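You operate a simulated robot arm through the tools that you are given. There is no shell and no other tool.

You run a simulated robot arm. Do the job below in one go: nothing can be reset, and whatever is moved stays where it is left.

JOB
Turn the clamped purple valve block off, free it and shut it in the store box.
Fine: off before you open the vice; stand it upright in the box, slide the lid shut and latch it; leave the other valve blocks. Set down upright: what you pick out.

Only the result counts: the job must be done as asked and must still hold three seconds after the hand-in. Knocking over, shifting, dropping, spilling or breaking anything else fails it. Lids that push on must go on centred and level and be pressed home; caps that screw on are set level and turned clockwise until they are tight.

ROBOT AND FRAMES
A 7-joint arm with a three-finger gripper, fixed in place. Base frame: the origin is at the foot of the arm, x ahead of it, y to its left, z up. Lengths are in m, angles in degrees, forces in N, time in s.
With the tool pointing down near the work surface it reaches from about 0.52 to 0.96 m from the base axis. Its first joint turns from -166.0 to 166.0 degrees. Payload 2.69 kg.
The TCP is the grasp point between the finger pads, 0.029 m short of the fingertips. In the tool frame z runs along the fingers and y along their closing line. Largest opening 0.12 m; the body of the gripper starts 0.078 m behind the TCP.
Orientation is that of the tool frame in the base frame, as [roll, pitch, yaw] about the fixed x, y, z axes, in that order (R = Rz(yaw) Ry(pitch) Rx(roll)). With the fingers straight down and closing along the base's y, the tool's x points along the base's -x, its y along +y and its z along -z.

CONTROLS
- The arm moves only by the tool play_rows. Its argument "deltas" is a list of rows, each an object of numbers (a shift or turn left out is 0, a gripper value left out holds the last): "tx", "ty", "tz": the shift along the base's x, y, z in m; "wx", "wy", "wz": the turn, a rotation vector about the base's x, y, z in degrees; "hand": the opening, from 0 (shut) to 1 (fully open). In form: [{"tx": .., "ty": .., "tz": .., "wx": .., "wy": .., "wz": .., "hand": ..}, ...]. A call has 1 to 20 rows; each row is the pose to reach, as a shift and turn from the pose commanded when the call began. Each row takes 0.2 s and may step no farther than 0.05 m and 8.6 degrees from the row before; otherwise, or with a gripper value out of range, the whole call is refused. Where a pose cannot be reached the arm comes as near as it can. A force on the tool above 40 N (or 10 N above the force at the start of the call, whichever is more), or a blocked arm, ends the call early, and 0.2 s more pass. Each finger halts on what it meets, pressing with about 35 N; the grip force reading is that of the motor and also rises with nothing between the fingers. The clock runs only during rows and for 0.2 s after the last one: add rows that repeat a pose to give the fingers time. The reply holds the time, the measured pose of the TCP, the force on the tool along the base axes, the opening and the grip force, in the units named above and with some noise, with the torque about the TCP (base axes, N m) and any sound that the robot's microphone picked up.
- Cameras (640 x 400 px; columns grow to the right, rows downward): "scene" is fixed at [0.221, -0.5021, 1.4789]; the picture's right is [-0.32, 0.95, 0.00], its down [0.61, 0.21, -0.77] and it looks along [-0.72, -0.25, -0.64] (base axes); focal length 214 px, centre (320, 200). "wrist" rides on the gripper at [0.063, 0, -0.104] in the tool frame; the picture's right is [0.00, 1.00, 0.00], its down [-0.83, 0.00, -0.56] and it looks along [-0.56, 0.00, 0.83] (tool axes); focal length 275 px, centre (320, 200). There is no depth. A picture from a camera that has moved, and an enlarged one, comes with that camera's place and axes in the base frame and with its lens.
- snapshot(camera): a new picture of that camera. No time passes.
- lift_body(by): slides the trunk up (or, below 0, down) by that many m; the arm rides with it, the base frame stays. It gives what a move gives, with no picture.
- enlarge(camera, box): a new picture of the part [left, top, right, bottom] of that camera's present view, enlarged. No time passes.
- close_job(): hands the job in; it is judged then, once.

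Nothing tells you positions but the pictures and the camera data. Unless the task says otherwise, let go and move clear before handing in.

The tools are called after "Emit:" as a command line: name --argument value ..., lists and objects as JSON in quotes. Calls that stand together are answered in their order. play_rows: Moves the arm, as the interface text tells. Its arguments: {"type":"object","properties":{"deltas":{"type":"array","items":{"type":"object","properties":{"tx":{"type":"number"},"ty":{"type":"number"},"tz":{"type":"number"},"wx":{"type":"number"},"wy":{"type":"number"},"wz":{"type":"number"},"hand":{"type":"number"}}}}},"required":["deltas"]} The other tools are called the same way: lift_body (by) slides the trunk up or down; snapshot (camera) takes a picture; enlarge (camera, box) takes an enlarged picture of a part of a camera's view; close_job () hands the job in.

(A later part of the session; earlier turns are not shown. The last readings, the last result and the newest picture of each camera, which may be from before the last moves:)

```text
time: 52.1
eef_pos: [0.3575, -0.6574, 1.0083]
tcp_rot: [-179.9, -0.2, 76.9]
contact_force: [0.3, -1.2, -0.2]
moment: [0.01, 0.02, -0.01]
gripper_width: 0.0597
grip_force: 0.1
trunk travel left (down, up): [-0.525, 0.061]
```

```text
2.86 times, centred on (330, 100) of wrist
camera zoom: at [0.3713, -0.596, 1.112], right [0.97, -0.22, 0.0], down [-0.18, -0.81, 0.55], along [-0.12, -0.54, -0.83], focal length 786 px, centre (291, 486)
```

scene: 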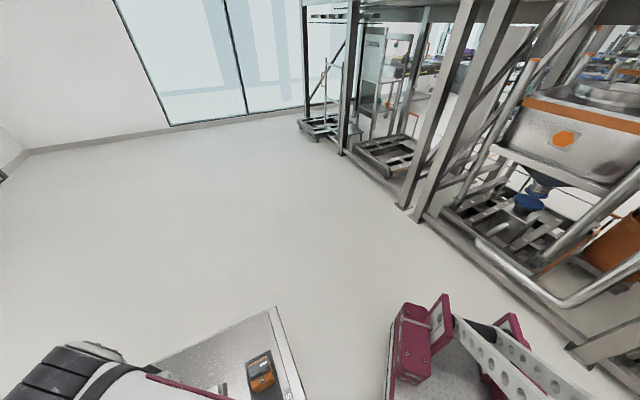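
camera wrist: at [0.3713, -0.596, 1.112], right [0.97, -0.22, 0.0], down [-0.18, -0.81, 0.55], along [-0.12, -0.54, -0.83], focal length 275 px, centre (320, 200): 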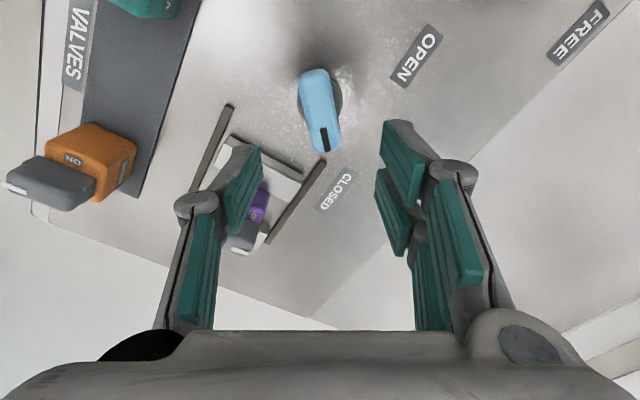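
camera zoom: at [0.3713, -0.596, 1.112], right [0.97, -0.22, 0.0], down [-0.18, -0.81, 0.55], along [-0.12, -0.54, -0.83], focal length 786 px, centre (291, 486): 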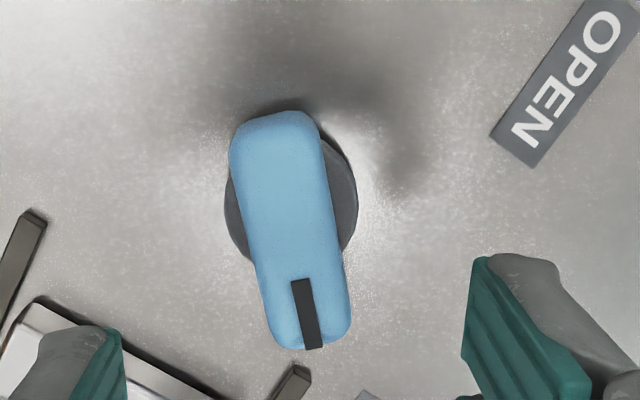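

The bar points at CLOSED (−92° base angle), pivot at about (0.358, −0.655). Aligning yaw and descending.

Emit:
play_rows --deltas '[{"wz": 5.5, "tx": 0.0005, "ty": 0.002, "tz": -0.02}, {"wz": 10.8, "tx": 0.0005, "ty": 0.002, "tz": -0.04}, {"wz": 10.8, "tx": 0.0005, "ty": 0.002, "tz": -0.06}, {"wz": 10.8, "tx": 0.0005, "ty": 0.002, "tz": -0.07}, {"wz": 10.8, "tx": 0.0005, "ty": 0.002, "tz": -0.07}]'

Emit:
snapshot --camera "wrist"

```text
time: 53.3
eef_pos: [0.3563, -0.6555, 0.938]
tcp_rot: [-179.9, -0.1, 87.7]
contact_force: [0.4, 0.0, -0.8]
moment: [0.01, 0.02, 0.03]
gripper_width: 0.0605
grip_force: 0.0
trunk travel left (down, up): [-0.525, 0.061]
```

```text
taken
camera wrist: at [0.36, -0.5927, 1.0422], right [1.0, -0.03, 0.0], down [-0.03, -0.83, 0.55], along [-0.02, -0.55, -0.83], focal length 275 px, centre (320, 200)
```

wrist: 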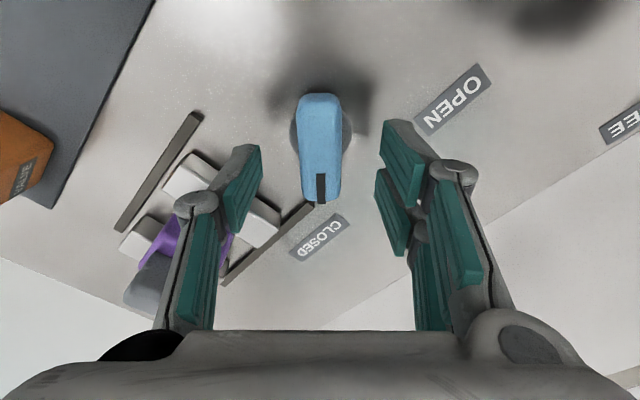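

Emit:
play_rows --deltas '[{"tx": 0.0007, "tz": -0.01}, {"tx": 0.0007, "tz": -0.018}, {"tx": 0.0007, "tz": -0.023}, {"tx": 0.0007, "tz": -0.023}]'

Emit:
enlarge --camera "wrist" --box '[230, 80, 420, 270]'

```text
time: 54.3
eef_pos: [0.3569, -0.6549, 0.9165]
tcp_rot: [-179.8, -0.1, 87.7]
contact_force: [0.0, 0.0, 0.3]
moment: [0.0, 0.02, 0.02]
gripper_width: 0.0597
grip_force: 0.0
trunk travel left (down, up): [-0.525, 0.061]
```

```text
2.11 times, centred on (325, 175) of wrist
camera zoom: at [0.3605, -0.5927, 1.0192], right [1.0, -0.04, 0.0], down [-0.03, -0.83, 0.55], along [-0.02, -0.55, -0.83], focal length 580 px, centre (310, 253)
```

zoom: 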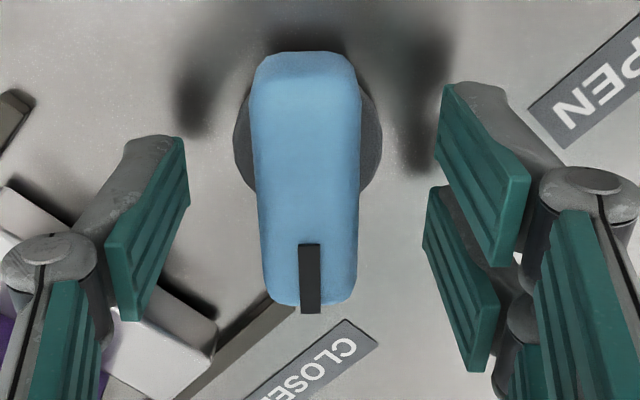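

Emit:
play_rows --deltas '[{"tx": 0.0007, "tz": -0.003}, {"tx": 0.0007, "tz": -0.003, "hand": 0}, {"tx": 0.0007, "tz": -0.003, "hand": 0}, {"tx": 0.0007, "tz": -0.003, "hand": 0}]'

Emit:
snapshot --camera "wrist"

```text
time: 55.3
eef_pos: [0.3575, -0.6543, 0.9117]
tcp_rot: [-179.9, -0.1, 87.7]
contact_force: [-3.6, 0.1, 3.0]
moment: [0.2, 0.12, -0.01]
gripper_width: 0.0239
grip_force: 45.2
trunk travel left (down, up): [-0.525, 0.061]
```

```text
taken
camera wrist: at [0.3602, -0.5921, 1.0161], right [1.0, -0.04, 0.0], down [-0.03, -0.83, 0.55], along [-0.02, -0.55, -0.83], focal length 275 px, centre (320, 200)
```

wrist: 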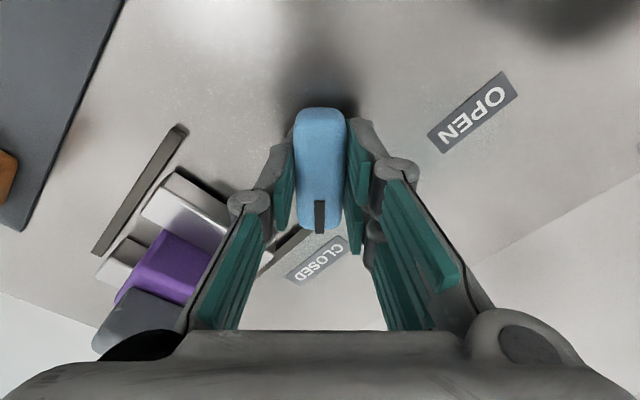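

Gripped the lever bar. Turning counter-clockwise toward OPEN.

Emit:
play_rows --deltas '[{"wz": 7}, {"wz": 14}, {"wz": 21}, {"wz": 28}, {"wz": 35}, {"wz": 42}, {"wz": 49}, {"wz": 49}]'

Emit:
snapshot --camera "wrist"

```text
time: 57.1
eef_pos: [0.358, -0.6549, 0.9118]
tcp_rot: [-179.9, -0.3, 136.8]
contact_force: [-12.7, 1.7, 6.6]
moment: [0.47, 0.65, 0.02]
gripper_width: 0.0239
grip_force: 45.3
trunk travel left (down, up): [-0.525, 0.061]
```

```text
taken
camera wrist: at [0.3125, -0.6117, 1.0162], right [0.68, 0.73, 0.0], down [0.61, -0.57, 0.55], along [0.4, -0.38, -0.83], focal length 275 px, centre (320, 200)
```

wrist: 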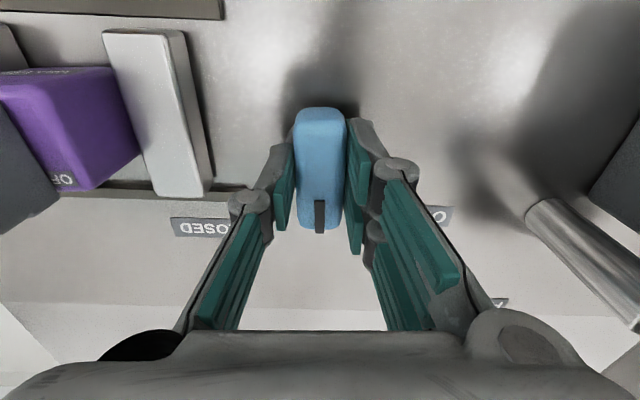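

Emit:
play_rows --deltas '[{"tx": -0.0015, "wz": 7}, {"tx": -0.0015, "wz": 14}, {"tx": -0.0015, "wz": 21}, {"tx": -0.0015, "wz": 28}, {"tx": -0.0015, "wz": 35}, {"tx": -0.0015, "wz": 41}, {"tx": -0.0015, "wz": 41}]'

Emit:
snapshot --camera "wrist"

```text
time: 58.7
eef_pos: [0.3573, -0.6549, 0.9126]
tcp_rot: [-180.0, -0.1, 177.8]
contact_force: [-1.2, 9.2, 5.3]
moment: [0.31, 0.55, 0.03]
gripper_width: 0.0239
grip_force: 45.0
trunk travel left (down, up): [-0.525, 0.061]
```

```text
taken
camera wrist: at [0.2956, -0.652, 1.016], right [0.03, 1.0, 0.0], down [0.83, -0.03, 0.55], along [0.55, -0.02, -0.83], focal length 275 px, centre (320, 200)
```

wrist: 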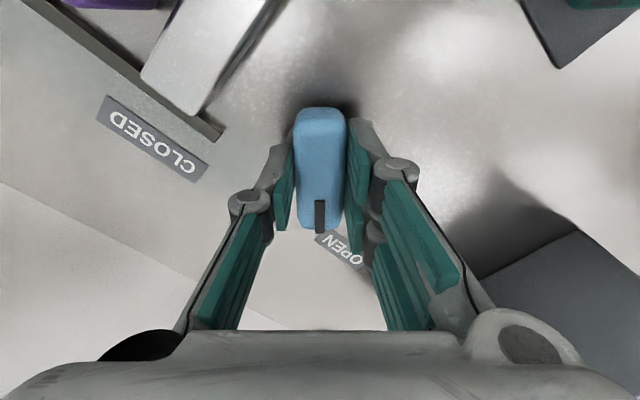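

Emit:
play_rows --deltas '[{"wz": 3, "ty": 0.001}, {"wz": 6, "ty": 0.001}, {"wz": 6, "ty": 0.001}]'

```text
time: 59.5
eef_pos: [0.3573, -0.6546, 0.9131]
tcp_rot: [-179.8, -0.1, -176.2]
contact_force: [3.4, -2.1, -2.7]
moment: [-0.36, 0.33, 0.01]
gripper_width: 0.024
grip_force: 45.1
trunk travel left (down, up): [-0.525, 0.061]
```

Emit:
play_rows --deltas '[{"wz": 4}, {"wz": 8}, {"wz": 8}]'

Emit:
snapshot --camera "wrist"

```text
time: 60.3
eef_pos: [0.3574, -0.6538, 0.9128]
tcp_rot: [-180.0, -0.1, -168.3]
contact_force: [8.0, -1.7, 0.9]
moment: [0.07, -0.4, 0.04]
gripper_width: 0.0237
grip_force: 44.9
trunk travel left (down, up): [-0.525, 0.061]
```

```text
taken
camera wrist: at [0.2968, -0.6669, 1.016], right [-0.21, 0.98, 0.0], down [0.81, 0.17, 0.55], along [0.54, 0.11, -0.83], focal length 275 px, centre (320, 200)
```

wrist: 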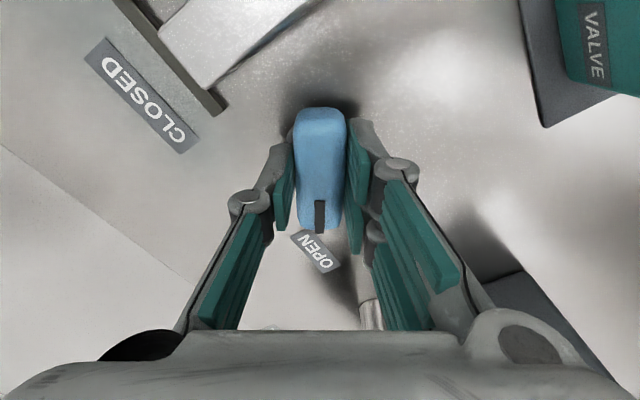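

Emit:
play_rows --deltas '[{"wz": 3}, {"wz": 5}, {"wz": 5}]'

Emit:
snapshot --camera "wrist"

```text
time: 61.1
eef_pos: [0.3572, -0.654, 0.9128]
tcp_rot: [-179.9, -0.1, -163.4]
contact_force: [14.3, -2.8, 2.5]
moment: [0.01, -0.75, -1.34]
gripper_width: 0.0239
grip_force: 44.8
trunk travel left (down, up): [-0.525, 0.061]
```

```text
taken
camera wrist: at [0.298, -0.672, 1.016], right [-0.29, 0.96, 0.0], down [0.8, 0.24, 0.55], along [0.53, 0.16, -0.83], focal length 275 px, centre (320, 200)
```

wrist: 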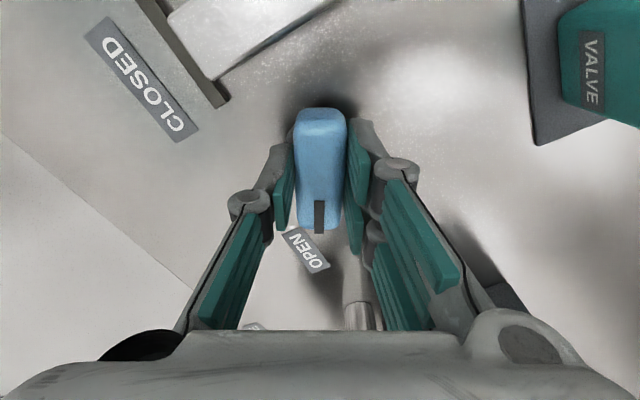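

The end stop is felt; the lever is at OPEN. I'll release, lift away and look at the vice.

Emit:
play_rows --deltas '[{"wz": -3}, {"wz": -3, "hand": 0.45}, {"wz": -3, "hand": 0.45}, {"wz": -3, "tz": 0.04}, {"wz": -3, "tz": 0.09}, {"wz": -11, "tz": 0.13}, {"wz": -19, "tz": 0.13}, {"wz": -27, "tz": 0.13, "tx": -0.03, "ty": -0.01}, {"wz": -35, "tz": 0.13, "tx": -0.06, "ty": -0.01}, {"wz": -43, "tz": 0.13, "tx": -0.09, "ty": -0.01}, {"wz": -51, "tz": 0.13, "tx": -0.12, "ty": -0.01}, {"wz": -59, "tz": 0.13, "tx": -0.14, "ty": -0.01}, {"wz": -61.6, "tz": 0.13, "tx": -0.14, "ty": -0.01}, {"wz": -61.6, "tz": 0.13, "tx": -0.14, "ty": -0.01}]'

Emit:
snapshot --camera "wrist"

Emit:
enlarge --camera "wrist" --box '[240, 80, 460, 260]'

```text
time: 64.1
eef_pos: [0.2164, -0.6645, 1.0403]
tcp_rot: [-179.9, -0.2, 135.1]
contact_force: [-0.9, 0.5, -1.0]
moment: [-0.01, -0.01, -0.06]
gripper_width: 0.0539
grip_force: 0.1
trunk travel left (down, up): [-0.525, 0.061]
```

```text
taken
camera wrist: at [0.1723, -0.62, 1.1457], right [0.7, 0.71, 0.0], down [0.59, -0.59, 0.55], along [0.39, -0.39, -0.83], focal length 275 px, centre (320, 200)
```

wrist: 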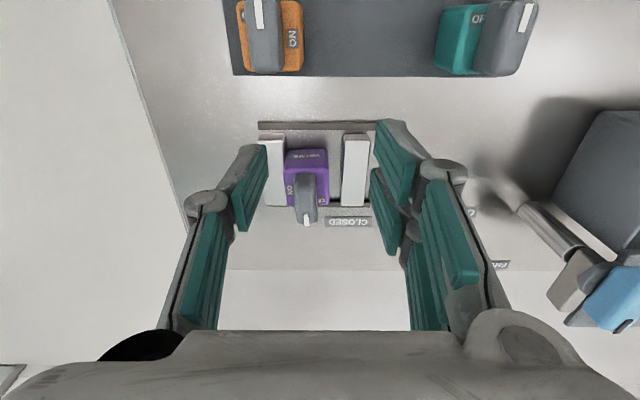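

```text
2.22 times, centred on (350, 170) of wrist
camera zoom: at [0.1723, -0.62, 1.1457], right [0.7, 0.71, 0.0], down [0.59, -0.59, 0.55], along [0.39, -0.39, -0.83], focal length 612 px, centre (253, 267)
```

zoom: 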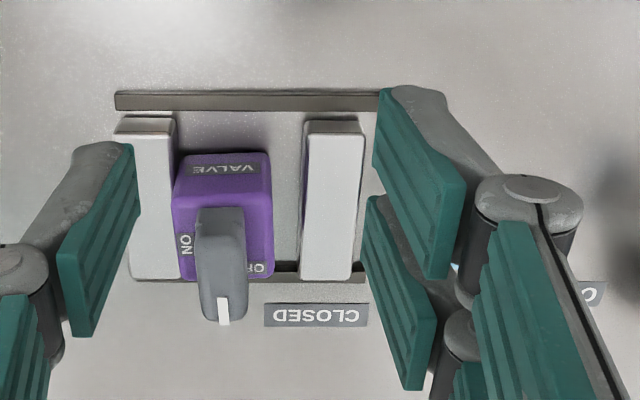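

The vice is open (right jaw moved away, block free). Before carrying, I'll inspect the store box and latch for clearances.

Emit:
play_rows --deltas '[{"tx": 0.0, "ty": 0.0, "tz": 0.04}, {"tx": 0.027, "ty": 0.032, "tz": 0.06}, {"tx": 0.054, "ty": 0.064, "tz": 0.06}, {"tx": 0.081, "ty": 0.096, "tz": 0.06}, {"tx": 0.108, "ty": 0.128, "tz": 0.06}, {"tx": 0.135, "ty": 0.16, "tz": 0.06}, {"tx": 0.162, "ty": 0.19, "tz": 0.06}, {"tx": 0.1937, "ty": 0.2263, "tz": 0.06}, {"tx": 0.1937, "ty": 0.2263, "tz": 0.06}]'

Emit:
snapshot --camera "wrist"

Emit:
enlarge --camera "wrist" --box '[200, 100, 440, 320]'

```text
time: 66.1
eef_pos: [0.4083, -0.4359, 1.1032]
tcp_rot: [-179.9, -0.2, 135.1]
contact_force: [1.0, -0.8, 0.7]
moment: [-0.02, -0.01, 0.0]
gripper_width: 0.0539
grip_force: 0.0
trunk travel left (down, up): [-0.525, 0.061]
```

```text
taken
camera wrist: at [0.3648, -0.3923, 1.2058], right [0.7, 0.71, 0.0], down [0.59, -0.58, 0.55], along [0.39, -0.39, -0.83], focal length 275 px, centre (320, 200)
```

wrist: 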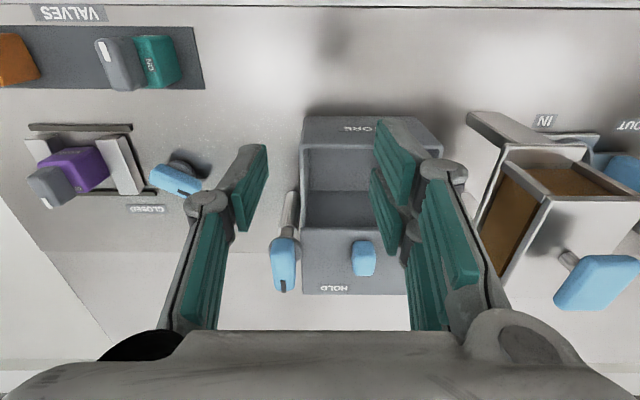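

```text
1.82 times, centred on (320, 210) of wrist
camera zoom: at [0.3648, -0.3923, 1.2058], right [0.7, 0.71, 0.0], down [0.59, -0.58, 0.55], along [0.39, -0.39, -0.83], focal length 500 px, centre (320, 182)
```

zoom: 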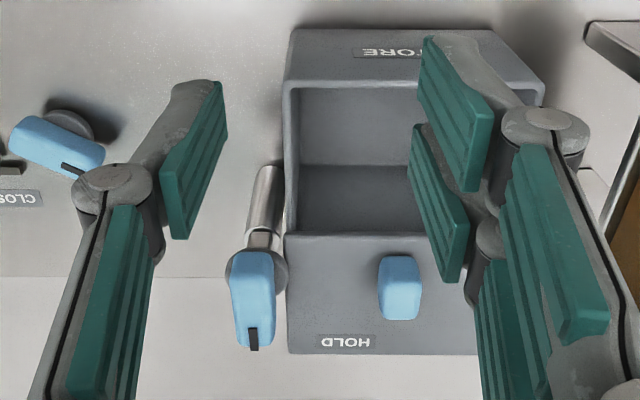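

Emit:
play_rows --deltas '[{"wz": 8.5, "tx": 0.0, "ty": -0.018}, {"wz": 17, "tx": 0.0, "ty": -0.036}, {"wz": 25.5, "tx": 0.004, "ty": -0.054}, {"wz": 34, "tx": 0.004, "ty": -0.072}, {"wz": 42.5, "tx": 0.008, "ty": -0.09}, {"wz": 51, "tx": 0.01, "ty": -0.108}, {"wz": 59.5, "tx": 0.012, "ty": -0.126}, {"wz": 68, "tx": 0.0141, "ty": -0.144}, {"wz": 76.5, "tx": 0.0141, "ty": -0.162}, {"wz": 85, "tx": 0.0141, "ty": -0.18}, {"wz": 90, "tx": 0.0141, "ty": -0.198}, {"wz": 90, "tx": 0.0141, "ty": -0.198}]'

Emit:
snapshot --camera "wrist"

Emit:
enlarge --camera "wrist" --box '[200, 120, 440, 320]'

```text
time: 68.7
eef_pos: [0.4224, -0.6369, 1.1026]
tcp_rot: [-179.8, -0.1, -134.9]
contact_force: [-0.5, 0.4, -0.3]
moment: [-0.04, -0.01, -0.01]
gripper_width: 0.0542
grip_force: 0.1
trunk travel left (down, up): [-0.525, 0.061]
```

```text
taken
camera wrist: at [0.3801, -0.6812, 1.2058], right [-0.71, 0.7, 0.0], down [0.58, 0.59, 0.55], along [0.39, 0.39, -0.83], focal length 275 px, centre (320, 200)
```

wrist: 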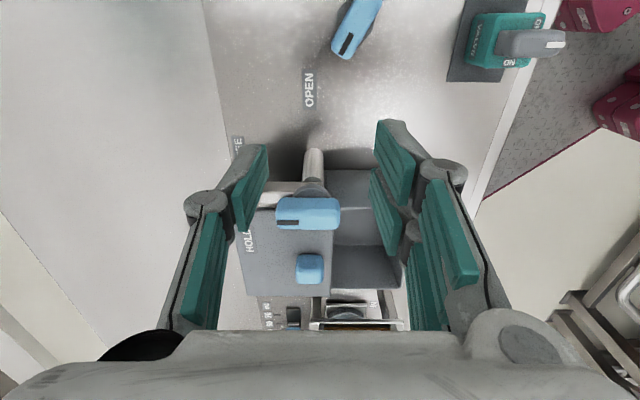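

```text
2.00 times, centred on (320, 220) of wrist
camera zoom: at [0.3801, -0.6812, 1.2058], right [-0.71, 0.7, 0.0], down [0.58, 0.59, 0.55], along [0.39, 0.39, -0.83], focal length 551 px, centre (320, 160)
```

zoom: 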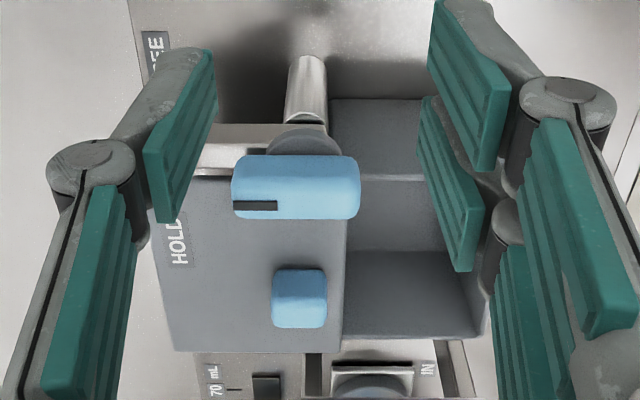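

Latch is a T-handle on a tall post (top z≈1.0, pointing to FREE), with a bolt arm that will swing over to HOLD; lid knob at about u=0.031, w=0.763, z≈0.98. Now I'll go back and fetch the purple block by its handle.

Emit:
play_rows --deltas '[{"wz": -8, "tx": -0.015, "ty": -0.008}, {"wz": -16, "tx": -0.03, "ty": -0.017}, {"wz": -24, "tx": -0.045, "ty": -0.026}, {"wz": -32, "tx": -0.06, "ty": -0.034}, {"wz": -40, "tx": -0.075, "ty": -0.043}, {"wz": -48, "tx": -0.09, "ty": -0.052}, {"wz": -56, "tx": -0.105, "ty": -0.06, "tz": -0.01}, {"wz": -64, "tx": -0.12, "ty": -0.069, "tz": -0.02}, {"wz": -72, "tx": -0.135, "ty": -0.078, "tz": -0.03}, {"wz": -80, "tx": -0.15, "ty": -0.087, "tz": -0.04}, {"wz": -86, "tx": -0.1605, "ty": -0.0926, "tz": -0.05}, {"wz": -90, "tx": -0.1605, "ty": -0.0926, "tz": -0.06}, {"wz": -90, "tx": -0.1605, "ty": -0.0926, "tz": -0.06}]'

Emit:
snapshot --camera "wrist"

Emit:
enlarge --camera "wrist" --box '[220, 40, 420, 200]'

```text
time: 71.5
eef_pos: [0.2643, -0.7276, 1.0418]
tcp_rot: [-179.9, -0.1, 135.1]
contact_force: [0.3, -0.9, 0.3]
moment: [0.03, -0.02, 0.03]
gripper_width: 0.0537
grip_force: 0.1
trunk travel left (down, up): [-0.525, 0.061]
```

```text
taken
camera wrist: at [0.2206, -0.6844, 1.1464], right [0.7, 0.71, 0.0], down [0.59, -0.58, 0.55], along [0.39, -0.39, -0.83], focal length 275 px, centre (320, 200)
```

wrist: 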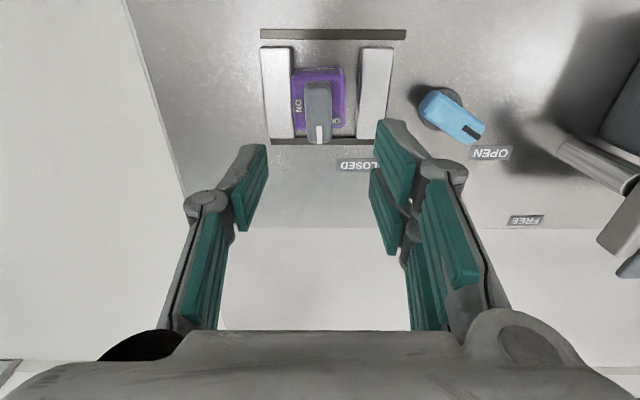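

```text
2.50 times, centred on (320, 120) of wrist
camera zoom: at [0.2206, -0.6844, 1.1464], right [0.7, 0.71, 0.0], down [0.59, -0.58, 0.55], along [0.39, -0.39, -0.83], focal length 688 px, centre (320, 400)
```

zoom: 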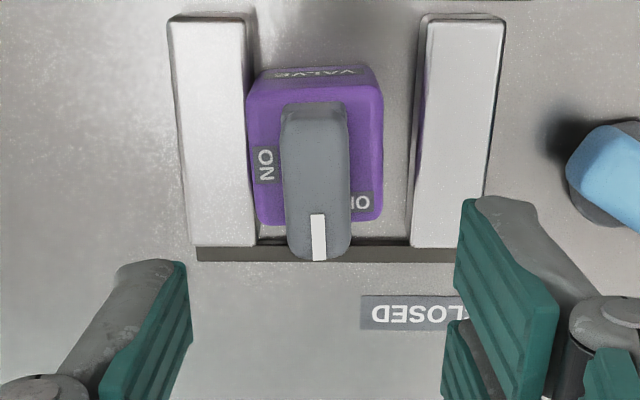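

Emit:
play_rows --deltas '[{"tx": -0.001, "ty": -0.001, "tz": -0.03}, {"tx": -0.001, "ty": -0.001, "tz": -0.06}, {"tx": -0.001, "ty": -0.001, "tz": -0.08}, {"tx": -0.001, "ty": -0.001, "tz": -0.092}, {"tx": -0.001, "ty": -0.001, "tz": -0.095}, {"tx": -0.001, "ty": -0.001, "tz": -0.095}, {"tx": -0.001, "ty": -0.001, "tz": -0.095, "hand": 0}, {"tx": -0.001, "ty": -0.001, "tz": -0.095, "hand": 0}, {"tx": -0.001, "ty": -0.001, "tz": -0.095, "hand": 0}]'

Emit:
snapshot --camera "wrist"

```text
time: 73.5
eef_pos: [0.2623, -0.7302, 0.9461]
tcp_rot: [-179.9, -0.2, 135.1]
contact_force: [-0.5, 0.0, -0.5]
moment: [-0.03, 0.04, -0.02]
gripper_width: 0.0187
grip_force: 35.4
trunk travel left (down, up): [-0.525, 0.061]
```

```text
taken
camera wrist: at [0.219, -0.6854, 1.051], right [0.7, 0.71, 0.0], down [0.59, -0.58, 0.55], along [0.39, -0.39, -0.83], focal length 275 px, centre (320, 200)
```

wrist: 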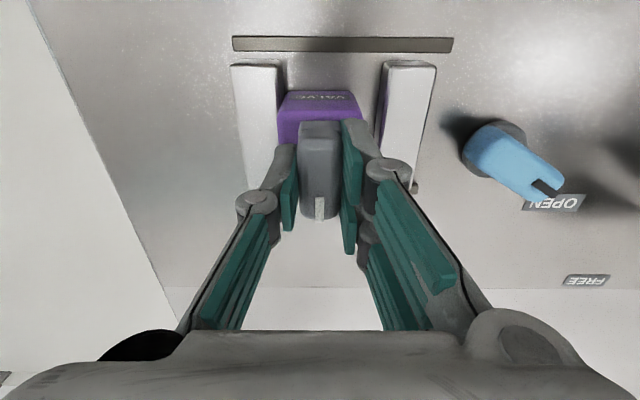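

Gripped the handle; lifting the block straight up.

Emit:
play_rows --deltas '[{"tz": 0.01}, {"tz": 0.025}, {"tz": 0.05}, {"tz": 0.075}, {"tz": 0.1}, {"tz": 0.11}, {"tz": 0.11}]'

Emit:
snapshot --camera "wrist"

```text
time: 75.1
eef_pos: [0.2621, -0.7295, 1.0559]
tcp_rot: [-179.8, -0.1, 135.1]
contact_force: [-0.3, 0.2, -1.4]
moment: [-0.04, 0.0, -0.01]
gripper_width: 0.0189
grip_force: 34.6
trunk travel left (down, up): [-0.525, 0.061]
```

```text
taken
camera wrist: at [0.2189, -0.685, 1.1605], right [0.7, 0.71, 0.0], down [0.59, -0.58, 0.55], along [0.39, -0.39, -0.83], focal length 275 px, centre (320, 200)
```

wrist: 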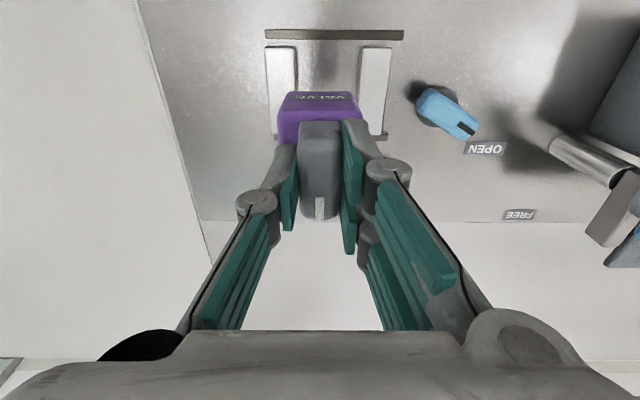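

Block is held and lifted cleanly. Carrying it above the bench to a point over the box opening.

Emit:
play_rows --deltas '[{"tx": 0.0175, "ty": 0.0286, "tz": 0.0125}, {"tx": 0.0351, "ty": 0.0572, "tz": 0.025}, {"tx": 0.0527, "ty": 0.0857, "tz": 0.0375}, {"tx": 0.0702, "ty": 0.1143, "tz": 0.05}, {"tx": 0.0932, "ty": 0.1408, "tz": 0.055}, {"tx": 0.1162, "ty": 0.1673, "tz": 0.055}, {"tx": 0.1392, "ty": 0.1938, "tz": 0.055}, {"tx": 0.1622, "ty": 0.2204, "tz": 0.055}, {"tx": 0.1902, "ty": 0.2348, "tz": 0.055}, {"tx": 0.2182, "ty": 0.2492, "tz": 0.055}, {"tx": 0.2463, "ty": 0.2635, "tz": 0.055}, {"tx": 0.2463, "ty": 0.2635, "tz": 0.055}]'

Emit:
snapshot --camera "wrist"

Emit:
enlarge --camera "wrist" --box '[200, 60, 440, 260]'

```text
time: 77.7
eef_pos: [0.5091, -0.4679, 1.1126]
tcp_rot: [-179.8, -0.1, 135.1]
contact_force: [-0.3, 0.1, -2.6]
moment: [0.02, 0.0, 0.01]
gripper_width: 0.0185
grip_force: 34.3
trunk travel left (down, up): [-0.525, 0.061]
```

```text
taken
camera wrist: at [0.4659, -0.4231, 1.2149], right [0.7, 0.71, 0.0], down [0.59, -0.58, 0.55], along [0.39, -0.39, -0.83], focal length 275 px, centre (320, 200)
```

wrist: 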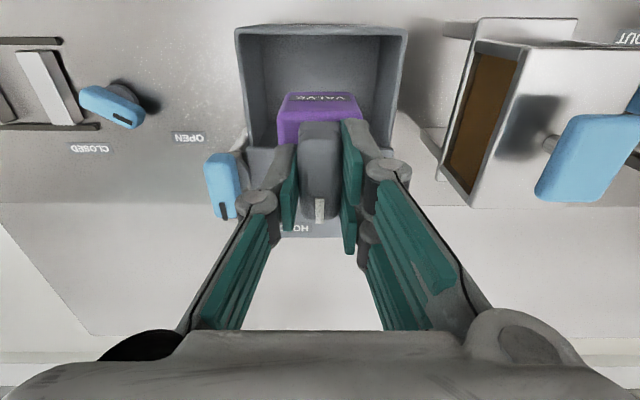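

```text
2.00 times, centred on (320, 160) of wrist
camera zoom: at [0.4659, -0.4231, 1.2149], right [0.7, 0.71, 0.0], down [0.59, -0.58, 0.55], along [0.39, -0.39, -0.83], focal length 551 px, centre (320, 280)
```

zoom: 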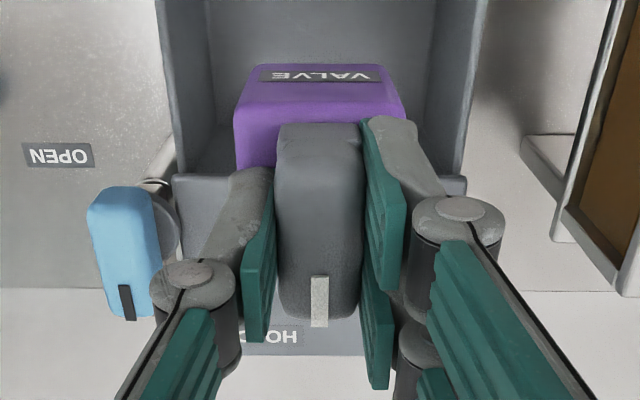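

The block hangs centred over the box opening. Lowering it into the box.

Emit:
play_rows --deltas '[{"tx": -0.002, "ty": 0.005}, {"tx": -0.002, "ty": 0.005, "tz": -0.025}, {"tx": -0.002, "ty": 0.005, "tz": -0.05}, {"tx": -0.002, "ty": 0.005, "tz": -0.075}, {"tx": -0.002, "ty": 0.005, "tz": -0.1}, {"tx": -0.002, "ty": 0.005, "tz": -0.125}, {"tx": -0.002, "ty": 0.005, "tz": -0.14}, {"tx": -0.002, "ty": 0.005, "tz": -0.14}]'

Emit:
snapshot --camera "wrist"

```text
time: 79.5
eef_pos: [0.5079, -0.4584, 0.9705]
tcp_rot: [-179.8, -0.2, 135.1]
contact_force: [0.7, 0.5, -1.6]
moment: [0.02, 0.01, -0.02]
gripper_width: 0.0187
grip_force: 35.4
trunk travel left (down, up): [-0.525, 0.061]
```

```text
taken
camera wrist: at [0.4641, -0.4158, 1.0754], right [0.7, 0.71, 0.0], down [0.59, -0.58, 0.55], along [0.39, -0.39, -0.83], focal length 275 px, centre (320, 200)
```

wrist: 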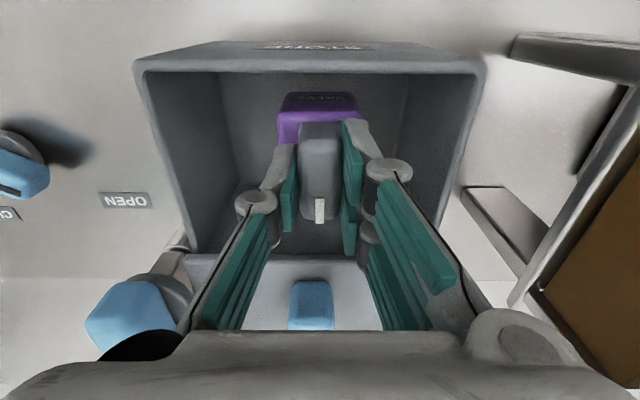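

Emit:
play_rows --deltas '[{"tz": -0.004}, {"tz": -0.008}, {"tz": -0.011}, {"tz": -0.014}, {"tz": -0.014}]'

```text
time: 80.7
eef_pos: [0.5089, -0.4609, 0.9579]
tcp_rot: [-179.9, -0.1, 135.2]
contact_force: [-0.4, 0.3, -2.2]
moment: [-0.01, 0.02, -0.01]
gripper_width: 0.0189
grip_force: 34.9
trunk travel left (down, up): [-0.525, 0.061]
```

Emit:
play_rows --deltas '[{"tz": -0.002}, {"tz": -0.004}, {"tz": -0.004}]'

```text
time: 81.5
eef_pos: [0.5076, -0.4599, 0.9534]
tcp_rot: [-179.8, -0.1, 135.2]
contact_force: [-0.9, -0.1, -2.5]
moment: [-0.03, 0.0, -0.03]
gripper_width: 0.0185
grip_force: 35.2
trunk travel left (down, up): [-0.525, 0.061]
```

Emit:
play_rows --deltas '[{"tz": -0.001}, {"tz": -0.002}, {"tz": -0.003}, {"tz": -0.003}]'

```text
time: 82.5
eef_pos: [0.5077, -0.4604, 0.9518]
tcp_rot: [-179.8, 0.0, 135.2]
contact_force: [-0.7, 4.7, 21.0]
moment: [0.17, -0.02, -0.02]
gripper_width: 0.0187
grip_force: 35.1
trunk travel left (down, up): [-0.525, 0.061]
```

The block touches the box floor. Relieving slightly and releasing.

Emit:
play_rows --deltas '[{"tz": 0.0015}, {"tz": 0.0015}, {"tz": 0.0015, "hand": 0.32}, {"tz": 0.0015, "hand": 0.32}, {"tz": 0.0015, "hand": 0.32}]'

Emit:
snapshot --camera "wrist"

```text
time: 83.7
eef_pos: [0.5058, -0.4606, 0.9526]
tcp_rot: [-179.7, -0.3, 135.1]
contact_force: [-0.3, -1.0, 5.9]
moment: [-0.01, -0.03, -0.03]
gripper_width: 0.0378
grip_force: 0.1
trunk travel left (down, up): [-0.525, 0.061]
```

```text
taken
camera wrist: at [0.463, -0.4166, 1.0562], right [0.7, 0.71, 0.0], down [0.59, -0.58, 0.55], along [0.39, -0.39, -0.83], focal length 275 px, centre (320, 200)
```

wrist: 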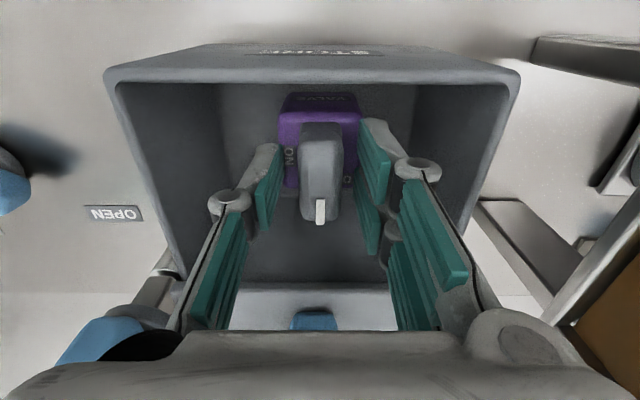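

Emit:
play_rows --deltas '[{"tz": 0.003}, {"tz": 0.003}]'

```text
time: 84.3
eef_pos: [0.507, -0.4609, 0.9559]
tcp_rot: [-180.0, -0.2, 135.1]
contact_force: [0.4, -0.4, -0.2]
moment: [0.03, -0.01, 0.01]
gripper_width: 0.0385
grip_force: 0.1
trunk travel left (down, up): [-0.525, 0.061]
```

Emit:
play_rows --deltas '[{"tz": 0.015}, {"tz": 0.035}, {"tz": 0.06}, {"tz": 0.09}, {"tz": 0.12}, {"tz": 0.14}, {"tz": 0.14}]'

Emit:
snapshot --camera "wrist"

Emit:
enlarge --camera "wrist" --box '[200, 20, 440, 270]'

```text
time: 85.9
eef_pos: [0.5084, -0.4612, 1.0962]
tcp_rot: [-179.8, -0.1, 135.0]
contact_force: [0.9, 0.5, 0.5]
moment: [-0.01, 0.02, 0.01]
gripper_width: 0.0385
grip_force: 0.0
trunk travel left (down, up): [-0.525, 0.061]
```

```text
taken
camera wrist: at [0.464, -0.4179, 1.1997], right [0.7, 0.71, 0.0], down [0.59, -0.58, 0.55], along [0.39, -0.39, -0.83], focal length 275 px, centre (320, 200)
```

wrist: 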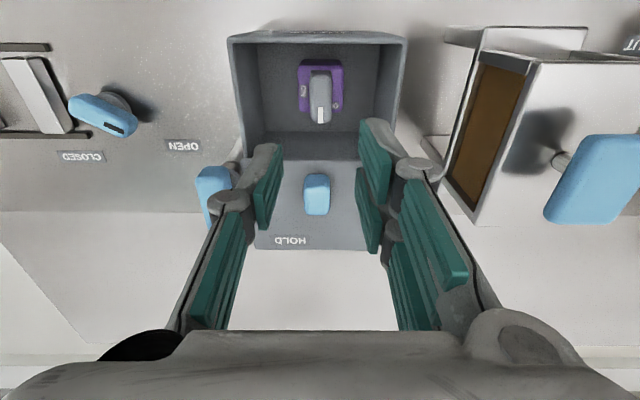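

```text
1.60 times, centred on (320, 145) of wrist
camera zoom: at [0.464, -0.4179, 1.1997], right [0.7, 0.71, 0.0], down [0.59, -0.58, 0.55], along [0.39, -0.39, -0.83], focal length 440 px, centre (320, 288)
```

zoom: 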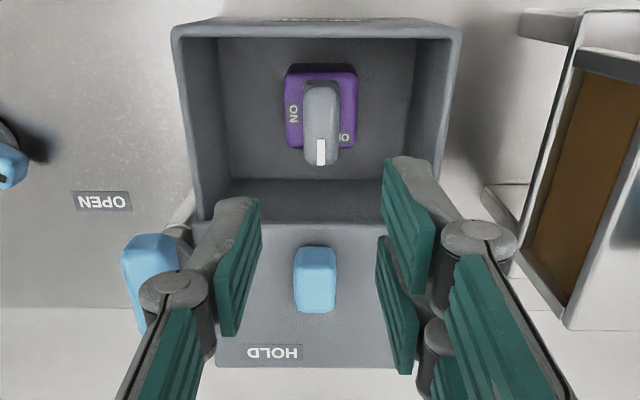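

The purple block stands upright in the box, OFF. Next I'll grip the lid knob (u≈0.031, w≈0.760, top z≈1.0) to slide the lid shut.

Emit:
play_rows --deltas '[{"tx": 0.025, "ty": -0.027, "hand": 0.42}, {"tx": 0.05, "ty": -0.0544}, {"tx": 0.05, "ty": -0.0544, "tz": -0.025}, {"tx": 0.05, "ty": -0.0544, "tz": -0.05}, {"tx": 0.05, "ty": -0.0544, "tz": -0.05}]'

Emit:
snapshot --camera "wrist"

Emit:
enlarge --camera "wrist" --box '[180, 100, 440, 300]'

```text
time: 87.1
eef_pos: [0.56, -0.5167, 1.0453]
tcp_rot: [180.0, -0.1, 135.1]
contact_force: [0.5, 1.0, 0.0]
moment: [-0.02, 0.02, -0.01]
gripper_width: 0.0502
grip_force: 0.1
trunk travel left (down, up): [-0.525, 0.061]
```

```text
taken
camera wrist: at [0.5151, -0.4724, 1.1496], right [0.7, 0.71, 0.0], down [0.59, -0.58, 0.55], along [0.39, -0.39, -0.83], focal length 275 px, centre (320, 200)
```

wrist: 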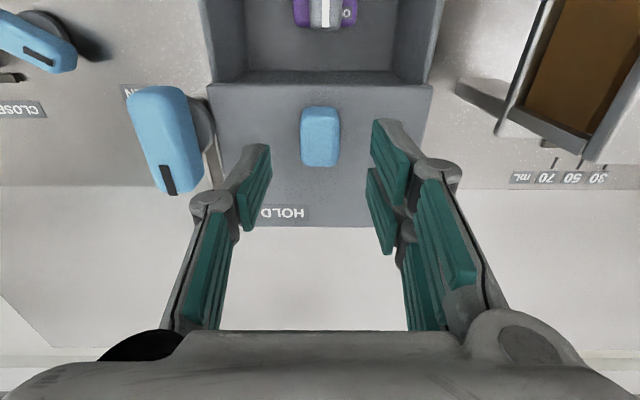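

```text
2.00 times, centred on (310, 200) of wrist
camera zoom: at [0.5151, -0.4724, 1.1496], right [0.7, 0.71, 0.0], down [0.59, -0.58, 0.55], along [0.39, -0.39, -0.83], focal length 551 px, centre (340, 200)
```

zoom: 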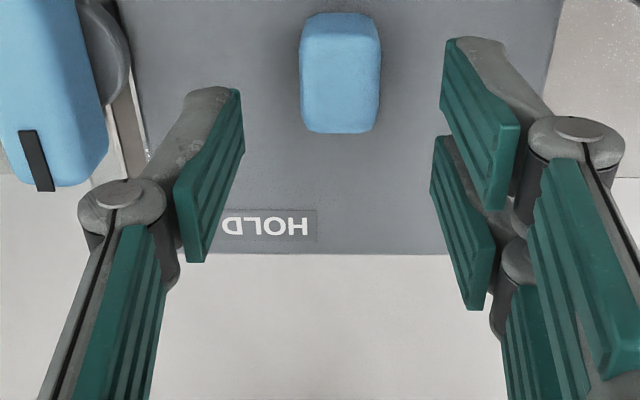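

Aligned over the knob. Descending and gripping.

Emit:
play_rows --deltas '[{"tz": -0.015}, {"tz": -0.03}, {"tz": -0.037}, {"tz": -0.037}, {"tz": -0.037, "hand": 0}, {"tz": -0.037, "hand": 0}, {"tz": -0.037, "hand": 0}]'

Emit:
snapshot --camera "wrist"

```text
time: 88.7
eef_pos: [0.5581, -0.5163, 1.0092]
tcp_rot: [-179.8, -0.1, 135.2]
contact_force: [-3.6, -4.4, -1.3]
moment: [-0.31, -0.09, -0.11]
gripper_width: 0.0238
grip_force: 45.2
trunk travel left (down, up): [-0.525, 0.061]
```

```text
taken
camera wrist: at [0.5144, -0.4715, 1.1121], right [0.7, 0.71, 0.0], down [0.59, -0.58, 0.55], along [0.39, -0.39, -0.83], focal length 275 px, centre (320, 200)
```

wrist: 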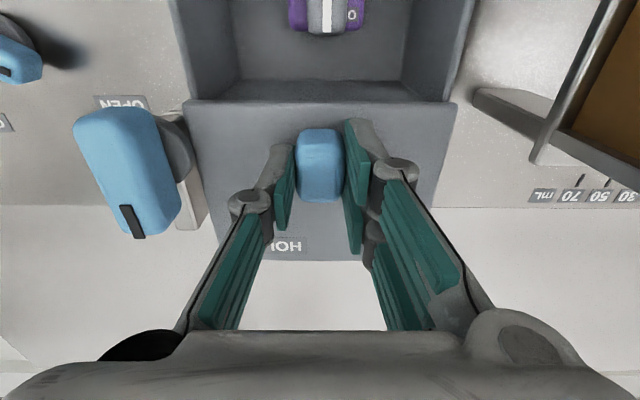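

Knob gripped. Sliding the lid toward the base (−w) gradually.

Emit:
play_rows --deltas '[{"tx": -0.0077, "ty": 0.0064}, {"tx": -0.0148, "ty": 0.0135}, {"tx": -0.0219, "ty": 0.0205}, {"tx": -0.029, "ty": 0.0276}, {"tx": -0.036, "ty": 0.0347}, {"tx": -0.036, "ty": 0.0347}]'

Emit:
snapshot --camera "wrist"

```text
time: 90.1
eef_pos: [0.5223, -0.4805, 1.0088]
tcp_rot: [-179.9, -0.2, 135.2]
contact_force: [4.4, 3.8, -3.9]
moment: [-0.48, -0.72, -0.14]
gripper_width: 0.0238
grip_force: 45.2
trunk travel left (down, up): [-0.525, 0.061]
```

```text
taken
camera wrist: at [0.4786, -0.4362, 1.1121], right [0.7, 0.71, 0.0], down [0.59, -0.58, 0.55], along [0.39, -0.39, -0.83], focal length 275 px, centre (320, 200)
```

wrist: 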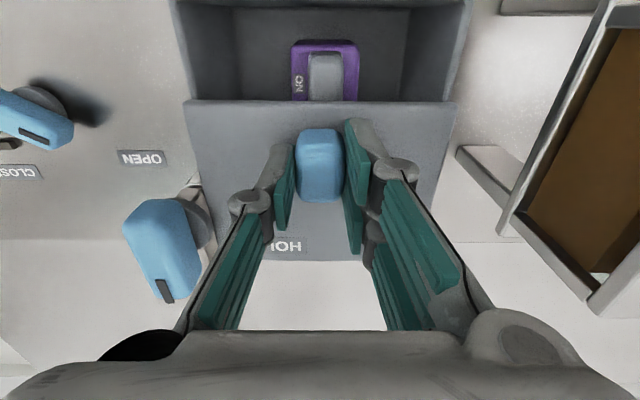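

Emit:
play_rows --deltas '[{"tx": -0.0068, "ty": 0.0074}, {"tx": -0.0138, "ty": 0.0145}, {"tx": -0.0208, "ty": 0.0215}, {"tx": -0.0265, "ty": 0.0272}, {"tx": -0.0265, "ty": 0.0272}]'

Emit:
snapshot --camera "wrist"

```text
time: 91.3
eef_pos: [0.4963, -0.4539, 1.0084]
tcp_rot: [-179.9, -0.1, 135.2]
contact_force: [1.8, 1.5, 10.9]
moment: [0.9, 0.78, -0.15]
gripper_width: 0.0235
grip_force: 45.4
trunk travel left (down, up): [-0.525, 0.061]
```

```text
taken
camera wrist: at [0.4518, -0.4091, 1.1121], right [0.7, 0.71, 0.0], down [0.59, -0.58, 0.55], along [0.39, -0.39, -0.83], focal length 275 px, centre (320, 200)
```

wrist: 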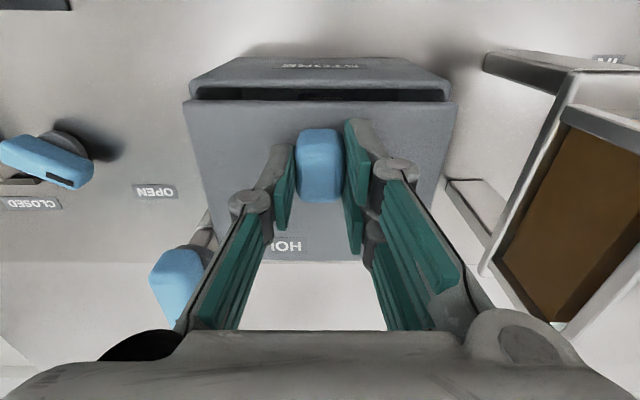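

Emit:
play_rows --deltas '[{"tx": -0.0028, "ty": 0.0028, "tz": 0.0005}, {"tx": -0.0056, "ty": 0.0056, "tz": 0.0005}, {"tx": -0.0085, "ty": 0.0085, "tz": 0.0005}, {"tx": -0.0085, "ty": 0.0085, "tz": 0.0005}]'

Emit:
enlarge --camera "wrist" --box '[160, 30, 480, 280]'

```text
time: 92.3
eef_pos: [0.487, -0.4446, 1.0077]
tcp_rot: [-179.9, 0.1, 135.2]
contact_force: [4.5, -2.0, 8.5]
moment: [0.21, 0.09, -0.15]
gripper_width: 0.0236
grip_force: 44.9
trunk travel left (down, up): [-0.525, 0.061]
```

```text
1.60 times, centred on (320, 155) of wrist
camera zoom: at [0.4434, -0.4006, 1.112], right [0.7, 0.71, 0.0], down [0.59, -0.58, 0.56], along [0.39, -0.39, -0.83], focal length 440 px, centre (320, 272)
```

zoom: 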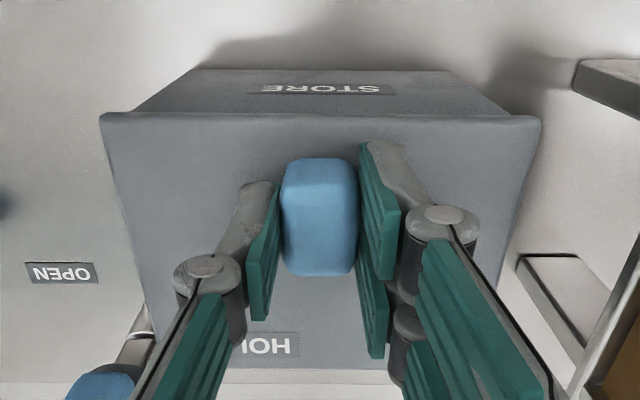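

Emit:
play_rows --deltas '[{"tx": -0.0014, "ty": 0.0014}, {"tx": -0.0028, "ty": 0.0028}, {"tx": -0.0028, "ty": 0.0028}]'

Emit:
enlarge --camera "wrist" --box '[160, 30, 480, 280]'

```text
time: 93.1
eef_pos: [0.4875, -0.4448, 1.0091]
tcp_rot: [-179.9, 0.3, 135.3]
contact_force: [23.5, -21.9, -5.2]
moment: [-0.62, -0.69, -0.12]
gripper_width: 0.0237
grip_force: 45.4
trunk travel left (down, up): [-0.525, 0.061]
```

```text
1.60 times, centred on (320, 155) of wrist
camera zoom: at [0.4425, -0.3996, 1.1116], right [0.7, 0.71, 0.0], down [0.59, -0.58, 0.56], along [0.4, -0.39, -0.83], focal length 440 px, centre (320, 272)
```

zoom: 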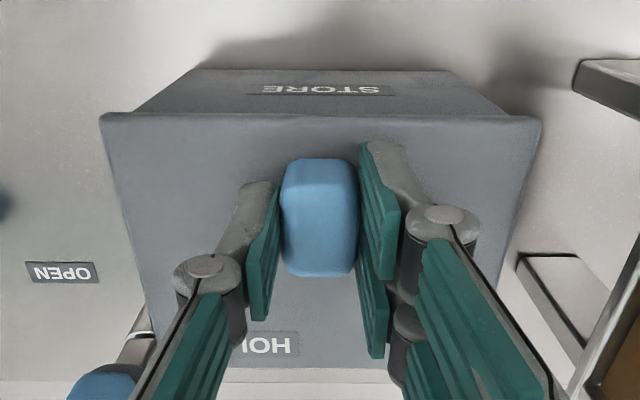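

The lid has reached its stop. Relaxing, releasing the knob and lifting.

Emit:
play_rows --deltas '[{"tx": 0.002, "ty": -0.002}, {"tx": 0.002, "ty": -0.002, "hand": 0.42}, {"tx": 0.002, "ty": -0.002, "hand": 0.42}, {"tx": 0.002, "ty": -0.002, "tz": 0.03}, {"tx": 0.002, "ty": -0.002, "tz": 0.06}, {"tx": 0.002, "ty": -0.002, "tz": 0.1}, {"tx": 0.002, "ty": -0.002, "tz": 0.1}]'

Emit:
snapshot --camera "wrist"

Emit:
enlarge --camera "wrist" --box '[160, 50, 440, 270]'

```text
time: 94.7
eef_pos: [0.484, -0.4431, 1.1103]
tcp_rot: [-179.8, -0.2, 135.1]
contact_force: [-0.8, 0.6, -0.3]
moment: [0.0, -0.04, -0.01]
gripper_width: 0.0506
grip_force: 0.0
trunk travel left (down, up): [-0.525, 0.061]
```

```text
taken
camera wrist: at [0.4404, -0.3998, 1.2135], right [0.7, 0.71, 0.0], down [0.59, -0.58, 0.55], along [0.39, -0.39, -0.83], focal length 275 px, centre (320, 200)
```

wrist: 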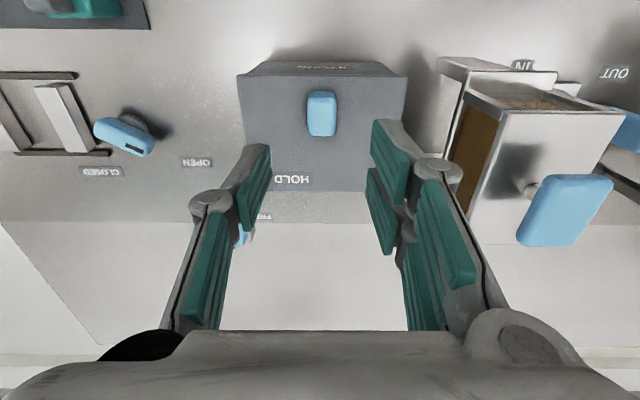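

```text
1.82 times, centred on (300, 160) of wrist
camera zoom: at [0.4404, -0.3998, 1.2135], right [0.7, 0.71, 0.0], down [0.59, -0.58, 0.55], along [0.39, -0.39, -0.83], focal length 500 px, centre (356, 273)
```

zoom: 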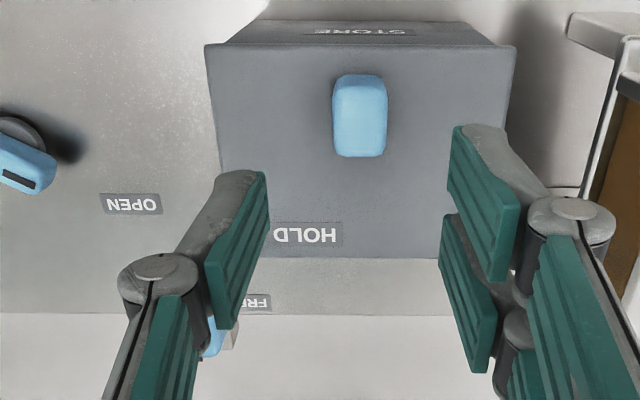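

The lid is fully shut. Next, the latch handle; moving above it with the gripper closing along the bench direction.

Emit:
play_rows --deltas '[{"tx": 0.002, "ty": -0.033, "hand": 0.5}, {"tx": 0.005, "ty": -0.066}, {"tx": 0.0075, "ty": -0.1}, {"tx": 0.0098, "ty": -0.1326}, {"tx": 0.0098, "ty": -0.1326, "tz": -0.03}, {"tx": 0.0098, "ty": -0.1326, "tz": -0.04}, {"tx": 0.0098, "ty": -0.1326, "tz": -0.04}]'

Emit:
snapshot --camera "wrist"

Emit:
enlarge --camera "wrist" --box '[230, 50, 430, 250]'

```text
time: 96.3
eef_pos: [0.4968, -0.5755, 1.0697]
tcp_rot: [-179.9, 0.0, 134.9]
contact_force: [1.1, -0.1, -1.1]
moment: [0.0, 0.0, -0.02]
gripper_width: 0.06
grip_force: 0.0
trunk travel left (down, up): [-0.525, 0.061]
```

```text
taken
camera wrist: at [0.4526, -0.5321, 1.173], right [0.7, 0.71, 0.0], down [0.59, -0.58, 0.55], along [0.39, -0.39, -0.83], focal length 275 px, centre (320, 200)
```

wrist: 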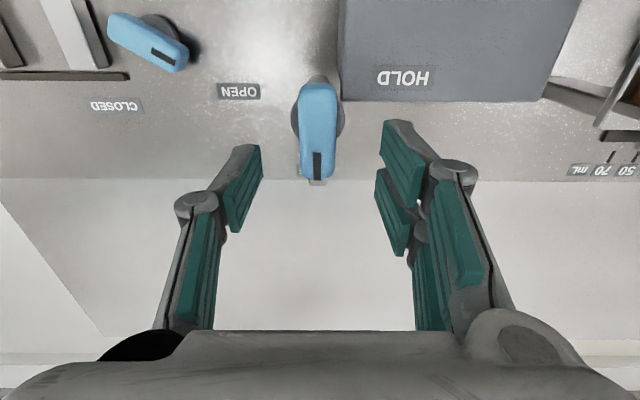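

```text
2.00 times, centred on (330, 150) of wrist
camera zoom: at [0.4526, -0.5321, 1.173], right [0.7, 0.71, 0.0], down [0.59, -0.58, 0.55], along [0.39, -0.39, -0.83], focal length 551 px, centre (300, 300)
```

zoom: 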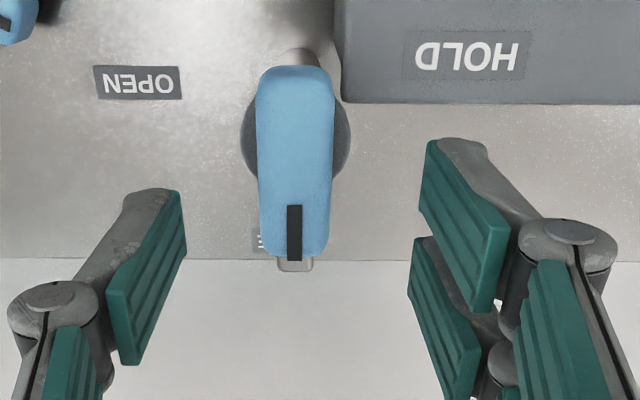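

Latch bar points exactly outward (FREE); pivot ≈ (u −0.058, w 0.757). Descending and gripping it.

Emit:
play_rows --deltas '[{"tx": -0.0021, "ty": -0.0007, "tz": -0.02}, {"tx": -0.0021, "ty": -0.0007, "tz": -0.04}, {"tx": -0.0021, "ty": -0.0007, "tz": -0.05}, {"tx": -0.0021, "ty": -0.0007, "tz": -0.055}, {"tx": -0.0021, "ty": -0.0007, "tz": -0.055}]'

Emit:
snapshot --camera "wrist"

```text
time: 97.5
eef_pos: [0.4938, -0.578, 1.0143]
tcp_rot: [-179.9, -0.1, 135.2]
contact_force: [-0.2, 0.4, 0.7]
moment: [0.01, -0.02, 0.02]
gripper_width: 0.0601
grip_force: 0.0
trunk travel left (down, up): [-0.525, 0.061]
```

```text
taken
camera wrist: at [0.4499, -0.5334, 1.1181], right [0.7, 0.71, 0.0], down [0.59, -0.58, 0.55], along [0.39, -0.39, -0.83], focal length 275 px, centre (320, 200)
```

wrist: 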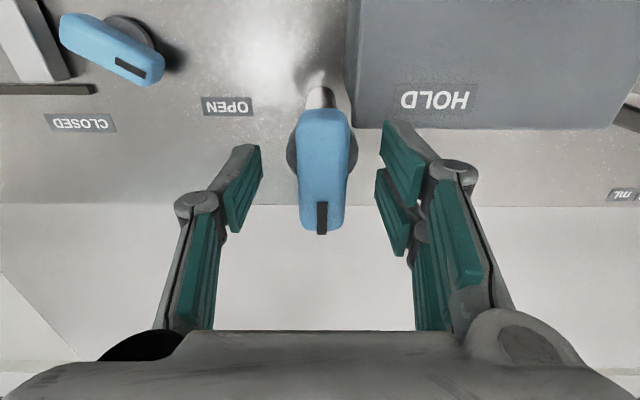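

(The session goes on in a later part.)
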